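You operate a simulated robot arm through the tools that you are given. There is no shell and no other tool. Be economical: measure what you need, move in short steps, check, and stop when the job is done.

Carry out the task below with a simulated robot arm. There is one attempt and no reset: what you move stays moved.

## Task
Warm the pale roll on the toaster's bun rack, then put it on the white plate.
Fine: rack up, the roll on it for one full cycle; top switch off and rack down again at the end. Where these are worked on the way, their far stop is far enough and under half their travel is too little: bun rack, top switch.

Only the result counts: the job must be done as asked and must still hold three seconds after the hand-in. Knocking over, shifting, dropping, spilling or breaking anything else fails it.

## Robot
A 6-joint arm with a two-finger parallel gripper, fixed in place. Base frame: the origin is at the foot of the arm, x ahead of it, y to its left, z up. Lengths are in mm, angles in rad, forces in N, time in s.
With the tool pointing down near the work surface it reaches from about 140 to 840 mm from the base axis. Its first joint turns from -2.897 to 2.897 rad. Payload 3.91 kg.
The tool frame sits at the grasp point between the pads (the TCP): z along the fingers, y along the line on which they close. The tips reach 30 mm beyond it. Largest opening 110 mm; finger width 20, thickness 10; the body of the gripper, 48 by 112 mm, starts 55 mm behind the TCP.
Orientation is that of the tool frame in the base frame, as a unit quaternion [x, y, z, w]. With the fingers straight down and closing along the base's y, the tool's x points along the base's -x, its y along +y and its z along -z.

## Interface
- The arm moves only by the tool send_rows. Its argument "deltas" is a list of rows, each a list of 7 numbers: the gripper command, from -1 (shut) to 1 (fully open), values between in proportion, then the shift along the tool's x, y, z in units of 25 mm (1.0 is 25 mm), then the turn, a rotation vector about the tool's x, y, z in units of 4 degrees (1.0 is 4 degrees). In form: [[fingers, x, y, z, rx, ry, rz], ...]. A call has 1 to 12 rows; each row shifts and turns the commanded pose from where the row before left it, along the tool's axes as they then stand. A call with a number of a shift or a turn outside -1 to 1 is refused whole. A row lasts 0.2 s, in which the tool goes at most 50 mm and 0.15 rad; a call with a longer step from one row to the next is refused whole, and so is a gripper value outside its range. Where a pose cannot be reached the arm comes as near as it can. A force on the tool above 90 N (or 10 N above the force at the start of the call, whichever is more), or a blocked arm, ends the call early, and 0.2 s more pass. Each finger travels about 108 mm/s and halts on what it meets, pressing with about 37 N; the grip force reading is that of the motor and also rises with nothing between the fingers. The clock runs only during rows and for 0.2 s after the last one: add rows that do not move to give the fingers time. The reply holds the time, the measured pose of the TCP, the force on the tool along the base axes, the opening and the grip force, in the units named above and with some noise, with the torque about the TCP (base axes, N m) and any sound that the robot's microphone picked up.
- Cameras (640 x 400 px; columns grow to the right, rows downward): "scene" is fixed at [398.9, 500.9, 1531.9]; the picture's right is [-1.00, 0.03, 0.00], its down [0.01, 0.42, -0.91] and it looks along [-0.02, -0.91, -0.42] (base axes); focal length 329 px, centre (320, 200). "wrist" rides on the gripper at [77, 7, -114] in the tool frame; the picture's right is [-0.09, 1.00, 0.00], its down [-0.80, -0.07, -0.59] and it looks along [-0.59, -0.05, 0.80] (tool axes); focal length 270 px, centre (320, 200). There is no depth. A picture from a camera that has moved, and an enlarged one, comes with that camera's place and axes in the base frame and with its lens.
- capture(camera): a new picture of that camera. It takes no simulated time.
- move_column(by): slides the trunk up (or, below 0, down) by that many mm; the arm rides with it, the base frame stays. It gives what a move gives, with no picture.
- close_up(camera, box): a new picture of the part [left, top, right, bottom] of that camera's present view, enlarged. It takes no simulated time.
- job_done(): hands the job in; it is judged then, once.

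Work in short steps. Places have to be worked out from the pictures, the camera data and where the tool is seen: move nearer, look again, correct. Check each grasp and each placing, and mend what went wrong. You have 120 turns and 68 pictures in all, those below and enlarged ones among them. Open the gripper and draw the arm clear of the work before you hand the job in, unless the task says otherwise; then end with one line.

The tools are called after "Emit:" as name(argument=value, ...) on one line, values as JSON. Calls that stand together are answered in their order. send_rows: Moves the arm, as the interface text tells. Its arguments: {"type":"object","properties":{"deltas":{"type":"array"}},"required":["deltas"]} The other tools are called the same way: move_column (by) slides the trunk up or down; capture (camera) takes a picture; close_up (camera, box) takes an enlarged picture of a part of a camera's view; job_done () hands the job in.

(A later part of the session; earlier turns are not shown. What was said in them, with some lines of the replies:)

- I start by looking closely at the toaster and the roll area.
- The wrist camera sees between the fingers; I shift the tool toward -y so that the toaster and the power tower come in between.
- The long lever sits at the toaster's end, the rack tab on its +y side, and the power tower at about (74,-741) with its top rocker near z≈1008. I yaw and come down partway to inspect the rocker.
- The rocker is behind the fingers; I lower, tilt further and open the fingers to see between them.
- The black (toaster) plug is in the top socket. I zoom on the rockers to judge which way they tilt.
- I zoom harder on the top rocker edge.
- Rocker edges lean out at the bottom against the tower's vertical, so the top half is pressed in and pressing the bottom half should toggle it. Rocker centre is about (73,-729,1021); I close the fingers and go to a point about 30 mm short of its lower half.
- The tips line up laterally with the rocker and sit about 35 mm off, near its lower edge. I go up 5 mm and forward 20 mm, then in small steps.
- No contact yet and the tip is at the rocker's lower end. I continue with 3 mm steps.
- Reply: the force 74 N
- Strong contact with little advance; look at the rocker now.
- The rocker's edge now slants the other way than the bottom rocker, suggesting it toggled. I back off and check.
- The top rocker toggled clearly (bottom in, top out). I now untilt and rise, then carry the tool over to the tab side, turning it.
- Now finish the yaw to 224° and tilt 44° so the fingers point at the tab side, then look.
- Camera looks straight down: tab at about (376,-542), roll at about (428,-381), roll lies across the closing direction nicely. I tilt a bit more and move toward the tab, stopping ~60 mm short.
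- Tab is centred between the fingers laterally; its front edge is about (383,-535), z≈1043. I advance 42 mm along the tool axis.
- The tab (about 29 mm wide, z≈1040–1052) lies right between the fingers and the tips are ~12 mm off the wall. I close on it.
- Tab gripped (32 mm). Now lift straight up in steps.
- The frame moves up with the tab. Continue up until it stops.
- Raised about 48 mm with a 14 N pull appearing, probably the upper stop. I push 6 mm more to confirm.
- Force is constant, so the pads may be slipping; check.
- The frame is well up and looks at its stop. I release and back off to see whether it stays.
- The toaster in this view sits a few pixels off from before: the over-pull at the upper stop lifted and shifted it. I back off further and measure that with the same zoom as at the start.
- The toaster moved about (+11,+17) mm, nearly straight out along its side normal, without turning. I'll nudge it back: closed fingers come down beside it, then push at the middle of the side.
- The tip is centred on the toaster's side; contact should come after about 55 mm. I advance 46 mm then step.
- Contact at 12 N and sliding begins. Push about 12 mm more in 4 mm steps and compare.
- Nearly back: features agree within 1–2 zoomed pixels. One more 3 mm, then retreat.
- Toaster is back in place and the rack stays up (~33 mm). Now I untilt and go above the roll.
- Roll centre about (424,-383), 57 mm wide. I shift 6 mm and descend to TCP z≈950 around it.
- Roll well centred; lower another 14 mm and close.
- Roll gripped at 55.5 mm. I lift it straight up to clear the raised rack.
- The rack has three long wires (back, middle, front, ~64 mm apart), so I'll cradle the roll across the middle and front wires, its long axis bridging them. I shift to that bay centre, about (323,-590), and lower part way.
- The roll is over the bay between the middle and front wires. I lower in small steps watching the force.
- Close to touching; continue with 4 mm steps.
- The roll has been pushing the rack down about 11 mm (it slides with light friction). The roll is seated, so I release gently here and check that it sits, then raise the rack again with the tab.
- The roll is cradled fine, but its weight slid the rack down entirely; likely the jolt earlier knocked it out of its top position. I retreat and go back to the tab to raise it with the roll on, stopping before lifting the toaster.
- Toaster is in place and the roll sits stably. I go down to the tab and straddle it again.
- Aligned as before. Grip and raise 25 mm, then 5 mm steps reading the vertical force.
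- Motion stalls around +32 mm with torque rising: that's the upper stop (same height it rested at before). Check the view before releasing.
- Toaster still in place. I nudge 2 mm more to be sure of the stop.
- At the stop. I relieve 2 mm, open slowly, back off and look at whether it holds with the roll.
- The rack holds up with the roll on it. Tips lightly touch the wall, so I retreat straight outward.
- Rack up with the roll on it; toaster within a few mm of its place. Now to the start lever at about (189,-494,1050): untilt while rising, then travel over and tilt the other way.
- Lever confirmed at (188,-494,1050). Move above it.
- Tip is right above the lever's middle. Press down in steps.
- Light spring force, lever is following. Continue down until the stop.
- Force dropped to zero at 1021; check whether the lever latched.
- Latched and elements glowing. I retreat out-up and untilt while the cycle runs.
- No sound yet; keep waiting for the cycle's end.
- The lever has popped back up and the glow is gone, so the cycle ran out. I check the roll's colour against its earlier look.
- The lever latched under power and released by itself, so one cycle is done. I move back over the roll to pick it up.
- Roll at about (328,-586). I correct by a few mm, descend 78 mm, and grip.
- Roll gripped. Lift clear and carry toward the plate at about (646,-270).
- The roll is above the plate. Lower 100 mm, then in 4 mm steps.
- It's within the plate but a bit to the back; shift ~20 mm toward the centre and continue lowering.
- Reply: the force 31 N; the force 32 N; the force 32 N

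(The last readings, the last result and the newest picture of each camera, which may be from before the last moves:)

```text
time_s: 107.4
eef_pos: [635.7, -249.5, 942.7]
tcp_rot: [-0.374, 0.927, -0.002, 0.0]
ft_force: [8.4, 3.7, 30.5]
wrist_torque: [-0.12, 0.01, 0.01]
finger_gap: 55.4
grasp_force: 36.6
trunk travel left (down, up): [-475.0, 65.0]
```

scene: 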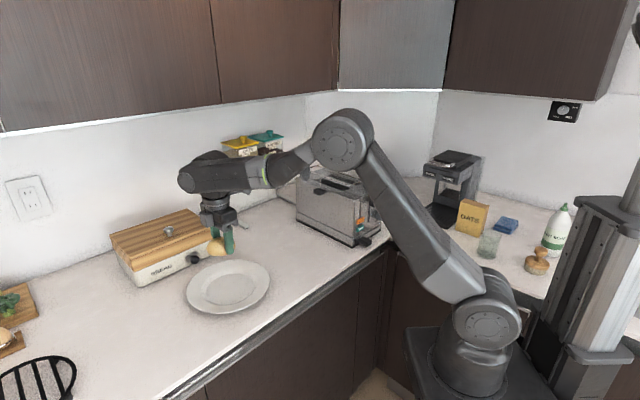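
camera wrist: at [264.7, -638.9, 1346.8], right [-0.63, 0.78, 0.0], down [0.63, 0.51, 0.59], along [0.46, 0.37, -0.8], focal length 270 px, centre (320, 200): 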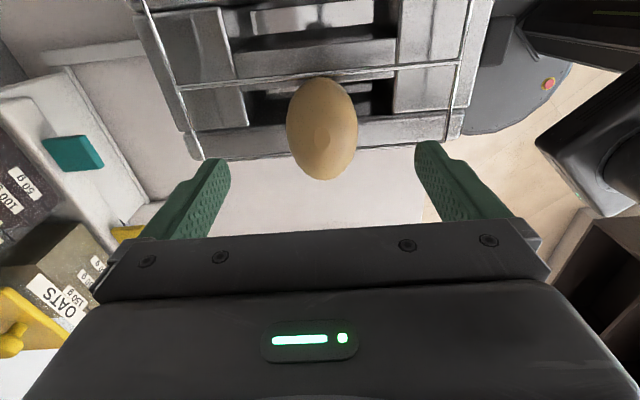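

On the plate. Relieve, open, and rise.

Emit:
send_rows(deltas=[[-1, 0, 0, -0.06, 0, 0, 0], [0.15, 0, 0, 0, 0, 0, 0], [0.4, 0, 0, 0, 0, 0, 0], [1, 0, 0, 0, 0, 0, 0], [1, 0, 0, -0.6, 0, 0, 0], [1, 0, 0, -1, 0, 0, 0], [1, 0, 0, -1, 0, 0, 0], [1, 0, 0, -1, 0, 0, 0], [1, 0, 0, -1, 0, 0, 0], [1, 0, 0, -1, 0, 0, 0], [1, 0, 0, -1, 0, 0, 0]])

Emit:
capture(camera="scene")

```text
time_s: 109.8
eef_pos: [634.8, -251.0, 1104.5]
tcp_rot: [-0.374, 0.927, 0.0, 0.0]
ft_force: [0.4, 0.5, -0.4]
wrist_torque: [-0.02, -0.01, -0.03]
finger_gap: 110.1
grasp_force: 0.2
trunk travel left (down, up): [-475.0, 65.0]
```

```text
6 pictures are left
```

scene: 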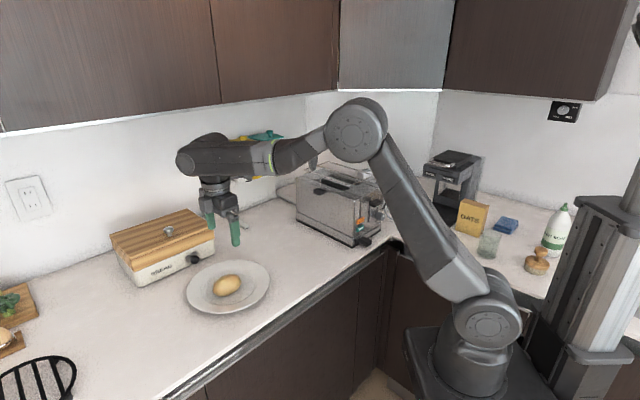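

Roll is on the plate, plate unmoved. Next: lower the rack by pressing the tab from above with closed fingers.

Emit:
send_rows(deltas=[[-1, 0.925, -0.09, -0.33, 0, 0, 0], [-1, 0.925, -0.09, -0.33, 0, 0, 0], [-1, 0.925, -0.09, -0.33, 0, 0, 0], [-1, 0.925, -0.09, -0.33, 0, 0, 0], [-1, 0.925, -0.09, -0.33, 0, 0, 0], [-1, 0.925, -0.09, -0.33, 0, 0, 0], [-1, 0.925, -0.09, -0.33, 0, 0, 0], [-1, 0.925, -0.09, -0.33, 0, 0, 0], [-1, 0.925, -0.09, -0.33, 0, 0, 0], [-1, 0.925, -0.09, -0.33, 0, 0, 0], [-1, 0.925, -0.09, -0.33, 0, 0, 0], [-1, 0.925, -0.09, -0.33, 0, 0, 0]])

Emit:
send_rows(deltas=[[-1, 0, 0, 0, 0, 1, 0], [-1, 0, 0, 0, 0, 1, 0], [-1, 0, 0, 0, 0, 1, 0], [-1, 0, 0, 0, 0, 1, 0], [-1, 0, 0, 0, 0, 1, 0], [-1, 0, 0, 0, 0, 1, 0], [-1, 0, 0, 0, 0, 1, 0], [-1, 0, 0, 0, 0, 1, 0], [-1, 0, 0, 0, 0, 1, 0], [-1, 0, 0, 0, 0, 1, 0], [-1, 0, 0, 0, 0, 1, 0]])

```text
time_s: 112.4
eef_pos: [451.5, -461.8, 1203.0]
tcp_rot: [-0.375, 0.927, 0.0, 0.0]
ft_force: [-0.3, 0.0, -0.4]
wrist_torque: [-0.03, 0.02, -0.02]
finger_gap: 0.2
grasp_force: 37.6
trunk travel left (down, up): [-475.0, 65.0]
```

```text
time_s: 114.8
eef_pos: [454.6, -463.5, 1203.1]
tcp_rot: [-0.347, 0.859, -0.141, -0.349]
ft_force: [1.0, 0.9, -0.1]
wrist_torque: [-0.01, -0.01, 0.01]
finger_gap: 0.0
grasp_force: 36.9
trunk travel left (down, up): [-475.0, 65.0]
```

Now approach to just above the tab and look.

Emit:
send_rows(deltas=[[-1, 0.17, -0.02, 0.88, 0, 0, 0], [-1, 0.17, -0.02, 0.88, 0, 0, 0], [-1, 0.17, -0.02, 0.88, 0, 0, 0], [-1, 0.17, -0.02, 0.88, 0, 0, 0], [-1, 0.17, -0.02, 0.88, 0, 0, 0]])

Emit:
capture(camera="wrist")

```text
time_s: 116.0
eef_pos: [389.2, -527.5, 1139.5]
tcp_rot: [-0.348, 0.86, -0.14, -0.347]
ft_force: [0.4, 0.5, 0.8]
wrist_torque: [-0.01, -0.01, 0.02]
finger_gap: 0.2
grasp_force: 37.3
trunk travel left (down, up): [-475.0, 65.0]
```

```text
5 pictures are left
camera wrist: at [402.6, -505.3, 1276.4], right [-0.65, 0.76, -0.06], down [0.76, 0.64, -0.13], along [-0.06, -0.13, -0.99], focal length 270 px, centre (320, 200)
```

wrist: 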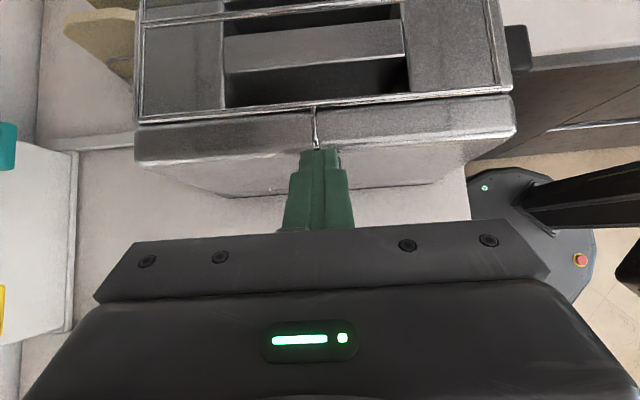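

Tips are over the tab. Press down to TCP ≈1081, checking force.

Emit:
send_rows(deltas=[[-1, -0.28, 0, 0.29, 0, 0, 0], [-1, -0.28, 0, 0.29, 0, 0, 0], [-1, -0.28, 0, 0.29, 0, 0, 0], [-1, -0.28, 0, 0.29, 0, 0, 0]])

Emit:
send_rows(deltas=[[-1, -0.28, 0, 0.29, 0, 0, 0], [-1, -0.14, 0, 0.144, 0, 0, 0]])

Emit:
send_rows(deltas=[[-1, -0.14, 0, 0.144, 0, 0, 0]])

```text
time_s: 117.0
eef_pos: [391.8, -527.5, 1098.9]
tcp_rot: [-0.347, 0.86, -0.14, -0.347]
ft_force: [-0.2, 0.4, -0.4]
wrist_torque: [0.03, -0.01, 0.0]
finger_gap: 0.0
grasp_force: 37.0
trunk travel left (down, up): [-475.0, 65.0]
```

```text
time_s: 117.6
eef_pos: [390.5, -527.1, 1084.7]
tcp_rot: [-0.347, 0.86, -0.14, -0.347]
ft_force: [-0.9, -0.1, 0.6]
wrist_torque: [0.02, 0.01, 0.02]
finger_gap: 0.0
grasp_force: 37.6
trunk travel left (down, up): [-475.0, 65.0]
```

```text
time_s: 118.0
eef_pos: [388.9, -528.1, 1080.0]
tcp_rot: [-0.348, 0.859, -0.142, -0.347]
ft_force: [0.0, -0.5, 4.9]
wrist_torque: [-0.07, 0.05, 0.01]
finger_gap: 0.0
grasp_force: 37.2
trunk travel left (down, up): [-475.0, 65.0]
```

Force rises at the predicted bottom; one more small step to confirm.

Emit:
send_rows(deltas=[[-1, -0.1, 0, 0.1, 0, 0, 0]])

Emit:
send_rows(deltas=[[-1, -0.06, 0, 0.06, 0, 0, 0], [-1, 0.3, 0, -0.3, 0, 0, 0], [-1, 0, 0, -0.9, 0, 0, 0], [-1, 0, 0, -0.9, 0, 0, 0], [-1, 0, 0, -0.9, 0, 0, 0], [-1, 0, 0, -0.9, 0, 0, 0]])

Emit:
close_up(camera="scene", box=[280, 150, 400, 270])

```text
time_s: 118.4
eef_pos: [390.1, -527.5, 1080.0]
tcp_rot: [-0.347, 0.86, -0.143, -0.347]
ft_force: [2.3, -6.9, 23.7]
wrist_torque: [-0.41, 0.15, -0.03]
finger_gap: 0.0
grasp_force: 36.9
trunk travel left (down, up): [-475.0, 65.0]
```

```text
time_s: 119.8
eef_pos: [435.7, -482.9, 1148.5]
tcp_rot: [-0.347, 0.86, -0.141, -0.347]
ft_force: [0.5, -0.2, 0.5]
wrist_torque: [-0.06, -0.02, 0.0]
finger_gap: 0.0
grasp_force: 37.2
trunk travel left (down, up): [-475.0, 65.0]
```

```text
3.33 times, centred on (340, 210) of scene
camera zoom: at [398.9, 500.9, 1531.9], right [-1.0, 0.03, 0.0], down [0.01, 0.42, -0.91], along [-0.02, -0.91, -0.42], focal length 1096 px, centre (253, 167)
```

zoom: 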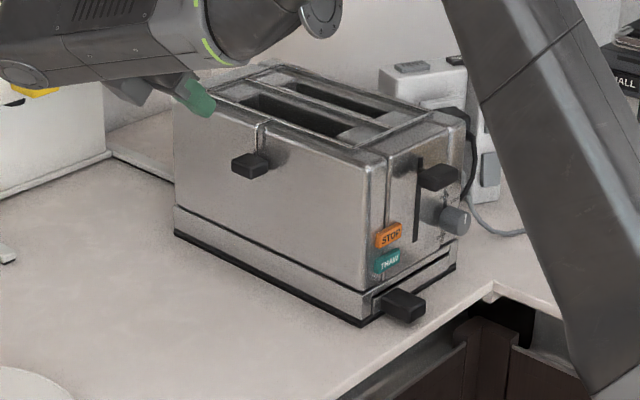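

Rack is down and the toaster in place. Now to the tower: untilt while rising, then travel with the reverse yaw.

Emit:
send_rows(deltas=[[-1, 0, 0, -0.4, 0, -1, 0], [-1, 0, 0, -0.4, 0, -1, 0], [-1, 0, 0, -0.4, 0, -1, 0], [-1, 0, 0, -0.4, 0, -1, 0], [-1, 0, 0, -0.4, 0, -1, 0], [-1, 0, 0, -0.4, 0, -1, 0], [-1, 0, 0, -0.4, 0, -1, 0], [-1, 0, 0, -0.4, 0, -1, 0], [-1, 0, 0, -0.4, 0, -1, 0], [-1, 0, 0, -0.4, 0, -1, 0], [-1, 0, 0, -0.4, 0, -1, 0]])

Emit:
send_rows(deltas=[[-1, 0.64, 0.38, 0, 0, 0, 1], [-1, 0.64, 0.38, 0, 0, 0, 1], [-1, 0.64, 0.38, 0, 0, 0, 1], [-1, 0.64, 0.38, 0, 0, 0, 1], [-1, 0.72, 0.19, 0, 0, 0, 1], [-1, 0.72, 0.19, 0, 0, 0, 1], [-1, 0.72, 0.19, 0, 0, 0, 1], [-1, 0.72, 0.19, 0, 0, 0, 1], [-1, 0.74, -0.02, 0, 0, 0, 1], [-1, 0.74, -0.02, 0, 0, 0, 1], [-1, 0.74, -0.02, 0, 0, 0, 1], [-1, 0.74, -0.02, 0, 0, 0, 1]])

Emit:
send_rows(deltas=[[-1, 0.71, -0.22, 0, 0, 0, 1], [-1, 0.71, -0.22, 0, 0, 0, 1], [-1, 0.71, -0.22, 0, 0, 0, 1], [-1, 0.71, -0.22, 0, 0, 0, 1], [-1, 0.62, -0.41, 0, 0, 0, 1], [-1, 0.62, -0.41, 0, 0, 0, 1], [-1, 0.62, -0.41, 0, 0, 0, 1], [-1, 0.62, -0.41, 0, 0, 0, 1], [-1, 0.49, -0.57, 0, 0, 0, 1], [-1, 0.49, -0.57, 0, 0, 0, 1], [-1, 0.49, -0.57, 0, 0, 0, 1], [-1, 0.49, -0.57, 0, 0, 0, 1]])

Emit:
send_rows(deltas=[[-1, 0, 0, 0, 0, 0, 1], [-1, 0, 0, 0, 0, 0, 1], [-1, 0, 0, 0, 0, 0, 1], [-1, 0, 0, 0, 0, 0, 1], [-1, 0, 0, 0, 0, -1, 0], [-1, 0, 0, 0, 0, -1, 0], [-1, 0, 0, 0, 0, -1, 0], [-1, 0, 0, 0, 0, -1, 0], [-1, 0, 0, 0, 0, -1, 0], [-1, 0, 0, 0, 0, -1, 0], [-1, 0, 0, 0, 0, -1, 0], [-1, 0, 0, 0, 0, -1, 0]])

Emit:
send_rows(deltas=[[-1, 0, 0, 0, 0, -1, 0], [-1, 0, 0, 0, 0, -1, 0], [-1, 0, 0, 0, 0, -1, 0]])

```text
time_s: 122.2
eef_pos: [465.3, -454.9, 1249.4]
tcp_rot: [-0.374, 0.927, 0.0, 0.001]
ft_force: [0.4, -0.4, 1.2]
wrist_torque: [0.0, 0.02, 0.02]
finger_gap: 0.0
grasp_force: 37.0
trunk travel left (down, up): [-475.0, 65.0]
```

```text
time_s: 124.8
eef_pos: [245.6, -484.3, 1247.1]
tcp_rot: [0.035, 0.999, 0.0, 0.0]
ft_force: [-0.7, 0.4, -0.6]
wrist_torque: [0.01, 0.02, 0.0]
finger_gap: 0.0
grasp_force: 36.8
trunk travel left (down, up): [-475.0, 65.0]
```

```text
time_s: 127.4
eef_pos: [24.5, -511.4, 1248.3]
tcp_rot: [0.438, 0.899, -0.001, 0.0]
ft_force: [-0.2, 0.5, 0.2]
wrist_torque: [0.02, -0.02, 0.02]
finger_gap: 0.2
grasp_force: 36.8
trunk travel left (down, up): [-475.0, 65.0]
```

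```text
time_s: 130.0
eef_pos: [24.8, -509.2, 1247.6]
tcp_rot: [0.537, 0.797, -0.155, 0.23]
ft_force: [-0.6, -0.3, -0.3]
wrist_torque: [-0.03, 0.01, 0.02]
finger_gap: 0.0
grasp_force: 36.9
trunk travel left (down, up): [-475.0, 65.0]
```

```text
time_s: 130.8
eef_pos: [25.5, -510.6, 1248.0]
tcp_rot: [0.518, 0.768, -0.21, 0.311]
ft_force: [0.5, 0.8, -0.7]
wrist_torque: [-0.04, 0.03, -0.01]
finger_gap: 0.0
grasp_force: 37.4
trunk travel left (down, up): [-475.0, 65.0]
```

Orientation matches the earlier press. Go to the pre-press point about 35 mm off the rocker's upper half.

Emit:
send_rows(deltas=[[-1, 0.11, -0.161, 0.978, 0, 0, 0], [-1, 0.11, -0.161, 0.978, 0, 0, 0], [-1, 0.11, -0.161, 0.978, 0, 0, 0], [-1, 0.11, -0.161, 0.978, 0, 0, 0], [-1, 0.11, -0.161, 0.978, 0, 0, 0], [-1, 0.11, -0.161, 0.978, 0, 0, 0], [-1, 0.11, -0.161, 0.978, 0, 0, 0], [-1, 0.11, -0.161, 0.978, 0, 0, 0], [-1, 0.11, -0.161, 0.978, 0, 0, 0], [-1, 0.11, -0.161, 0.978, 0, 0, 0]])

Emit:
close_up(camera="scene", box=[370, 160, 420, 215])

```text
time_s: 133.0
eef_pos: [44.8, -663.4, 1051.9]
tcp_rot: [0.518, 0.769, -0.209, 0.31]
ft_force: [1.3, -2.0, -1.2]
wrist_torque: [0.04, 0.09, 0.02]
finger_gap: 0.2
grasp_force: 36.6
trunk travel left (down, up): [-475.0, 65.0]
```

```text
7.27 times, centred on (395, 188) of scene
camera zoom: at [398.9, 500.9, 1531.9], right [-1.0, 0.03, 0.0], down [0.01, 0.42, -0.91], along [-0.02, -0.91, -0.42], focal length 2391 px, centre (-226, 291)
```

zoom: 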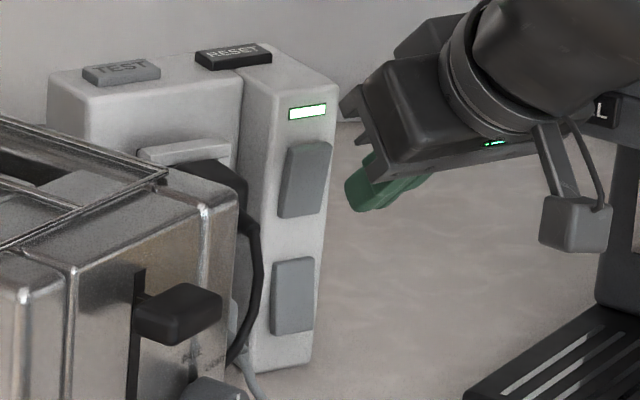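

The tip is aligned with the rocker's upper half. Advance 36 mm, then press in 3 mm steps.

Emit:
send_rows(deltas=[[-1, -0.52, 0, 0.5, 0, 0, 0], [-1, -0.52, 0, 0.5, 0, 0, 0], [-1, -0.09, 0, 0.085, 0, 0, 0]])

Emit:
send_rows(deltas=[[-1, -0.09, 0, 0.085, 0, 0, 0], [-1, -0.09, 0, 0.085, 0, 0, 0], [-1, -0.09, 0, 0.085, 0, 0, 0]])

```text
time_s: 133.8
eef_pos: [58.8, -700.3, 1051.7]
tcp_rot: [0.518, 0.769, -0.21, 0.311]
ft_force: [-0.2, 0.3, -0.5]
wrist_torque: [0.02, -0.02, 0.01]
finger_gap: 0.0
grasp_force: 37.0
trunk travel left (down, up): [-475.0, 65.0]
```

```text
time_s: 134.6
eef_pos: [60.9, -702.1, 1052.7]
tcp_rot: [0.519, 0.769, -0.208, 0.31]
ft_force: [-11.1, 39.7, 2.0]
wrist_torque: [0.38, 0.71, 0.11]
finger_gap: 0.0
grasp_force: 36.6
trunk travel left (down, up): [-475.0, 65.0]
```

40 N contact at the same depth as the first press. One more 3 mm, then retreat and look.

Emit:
send_rows(deltas=[[-1, -0.09, 0, 0.085, 0, 0, 0]])

Emit:
send_rows(deltas=[[-1, 0.3, 0, -0.3, 0, 0, 0], [-1, 0.7, 0, -0.7, 0, 0, 0], [-1, 0.7, 0, -0.7, 0, 0, 0], [-1, 0.7, 0, -0.7, 0, 0, 0]])

Emit:
close_up(camera="scene", box=[370, 160, 420, 215])

```text
time_s: 135.0
eef_pos: [61.1, -701.9, 1051.6]
tcp_rot: [0.519, 0.769, -0.208, 0.31]
ft_force: [-19.2, 64.4, -0.7]
wrist_torque: [0.69, 1.09, 0.23]
finger_gap: 0.0
grasp_force: 37.4
trunk travel left (down, up): [-475.0, 65.0]
```

```text
time_s: 136.0
eef_pos: [34.6, -631.4, 1055.1]
tcp_rot: [0.518, 0.768, -0.211, 0.311]
ft_force: [1.1, 0.1, -0.9]
wrist_torque: [0.03, 0.01, 0.0]
finger_gap: 0.1
grasp_force: 36.6
trunk travel left (down, up): [-475.0, 65.0]
```

```text
7.27 times, centred on (395, 188) of scene
camera zoom: at [398.9, 500.9, 1531.9], right [-1.0, 0.03, 0.0], down [0.01, 0.42, -0.91], along [-0.02, -0.91, -0.42], focal length 2391 px, centre (-226, 291)
```

zoom: 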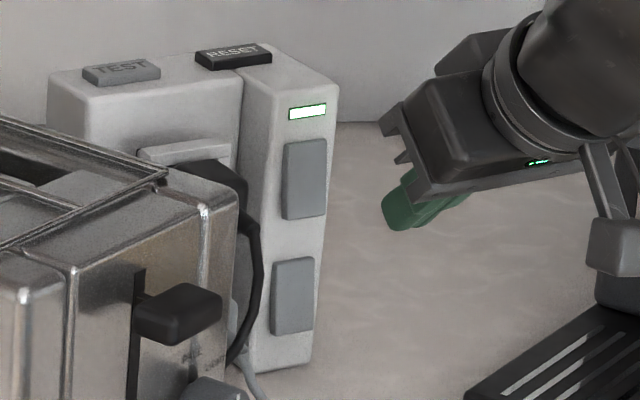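

The top rocker is back in its off position, matching the bottom one. I draw the arm clear and open the gripper.

Emit:
send_rows(deltas=[[-1, 0, 0, -0.9, 0, 1, 0], [-1, 0, 0, -0.9, 0, 1, 0], [-1, 0, 0, -0.9, 0, 1, 0], [-1, 0, 0, -0.9, 0, 1, 0], [0, 0, 0, -0.9, 0, 1, 0], [1, 0, 0, -0.9, 0, 1, 0], [1, 0, 0, -0.9, 0, 1, 0], [1, 0, 0, -0.9, 0, 1, 0], [1, 0, 0, -0.9, 0, 1, 0], [1, 0, 0, -0.9, 0, 1, 0]])

Emit:
capture(camera="scene")

```text
time_s: 138.2
eef_pos: [-7.0, -541.7, 1250.6]
tcp_rot: [0.559, 0.828, -0.019, 0.028]
ft_force: [-0.2, -0.7, 0.0]
wrist_torque: [-0.01, 0.0, 0.02]
finger_gap: 110.3
grasp_force: 0.1
trunk travel left (down, up): [-475.0, 65.0]
```

```text
1 pictures are left
```

scene: 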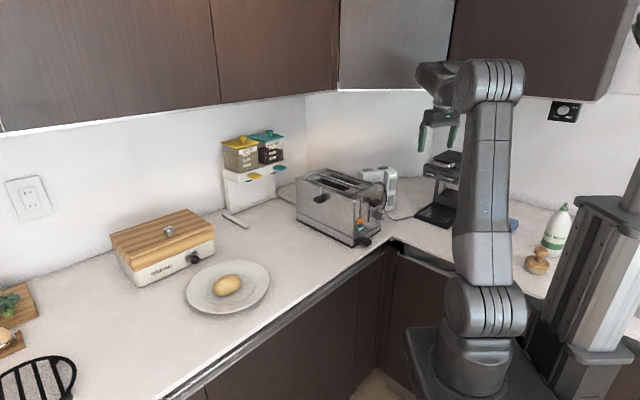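

The roll is on the plate, the rack is down, the top switch is off and the arm is clear, so I hand the job in.

Emit:
job_done()

```text
The job is handed in.
```

I handed the job in with the roll warmed and on the white plate, the rack down and the top switch off. I never saw or heard the pop itself: the elements glowed with the lever latched, and 17 s later the lever was up again. I also pulled too hard raising the rack the first time and shifted the toaster about 20 mm, then pushed it back to within about 4 mm of where it stood.
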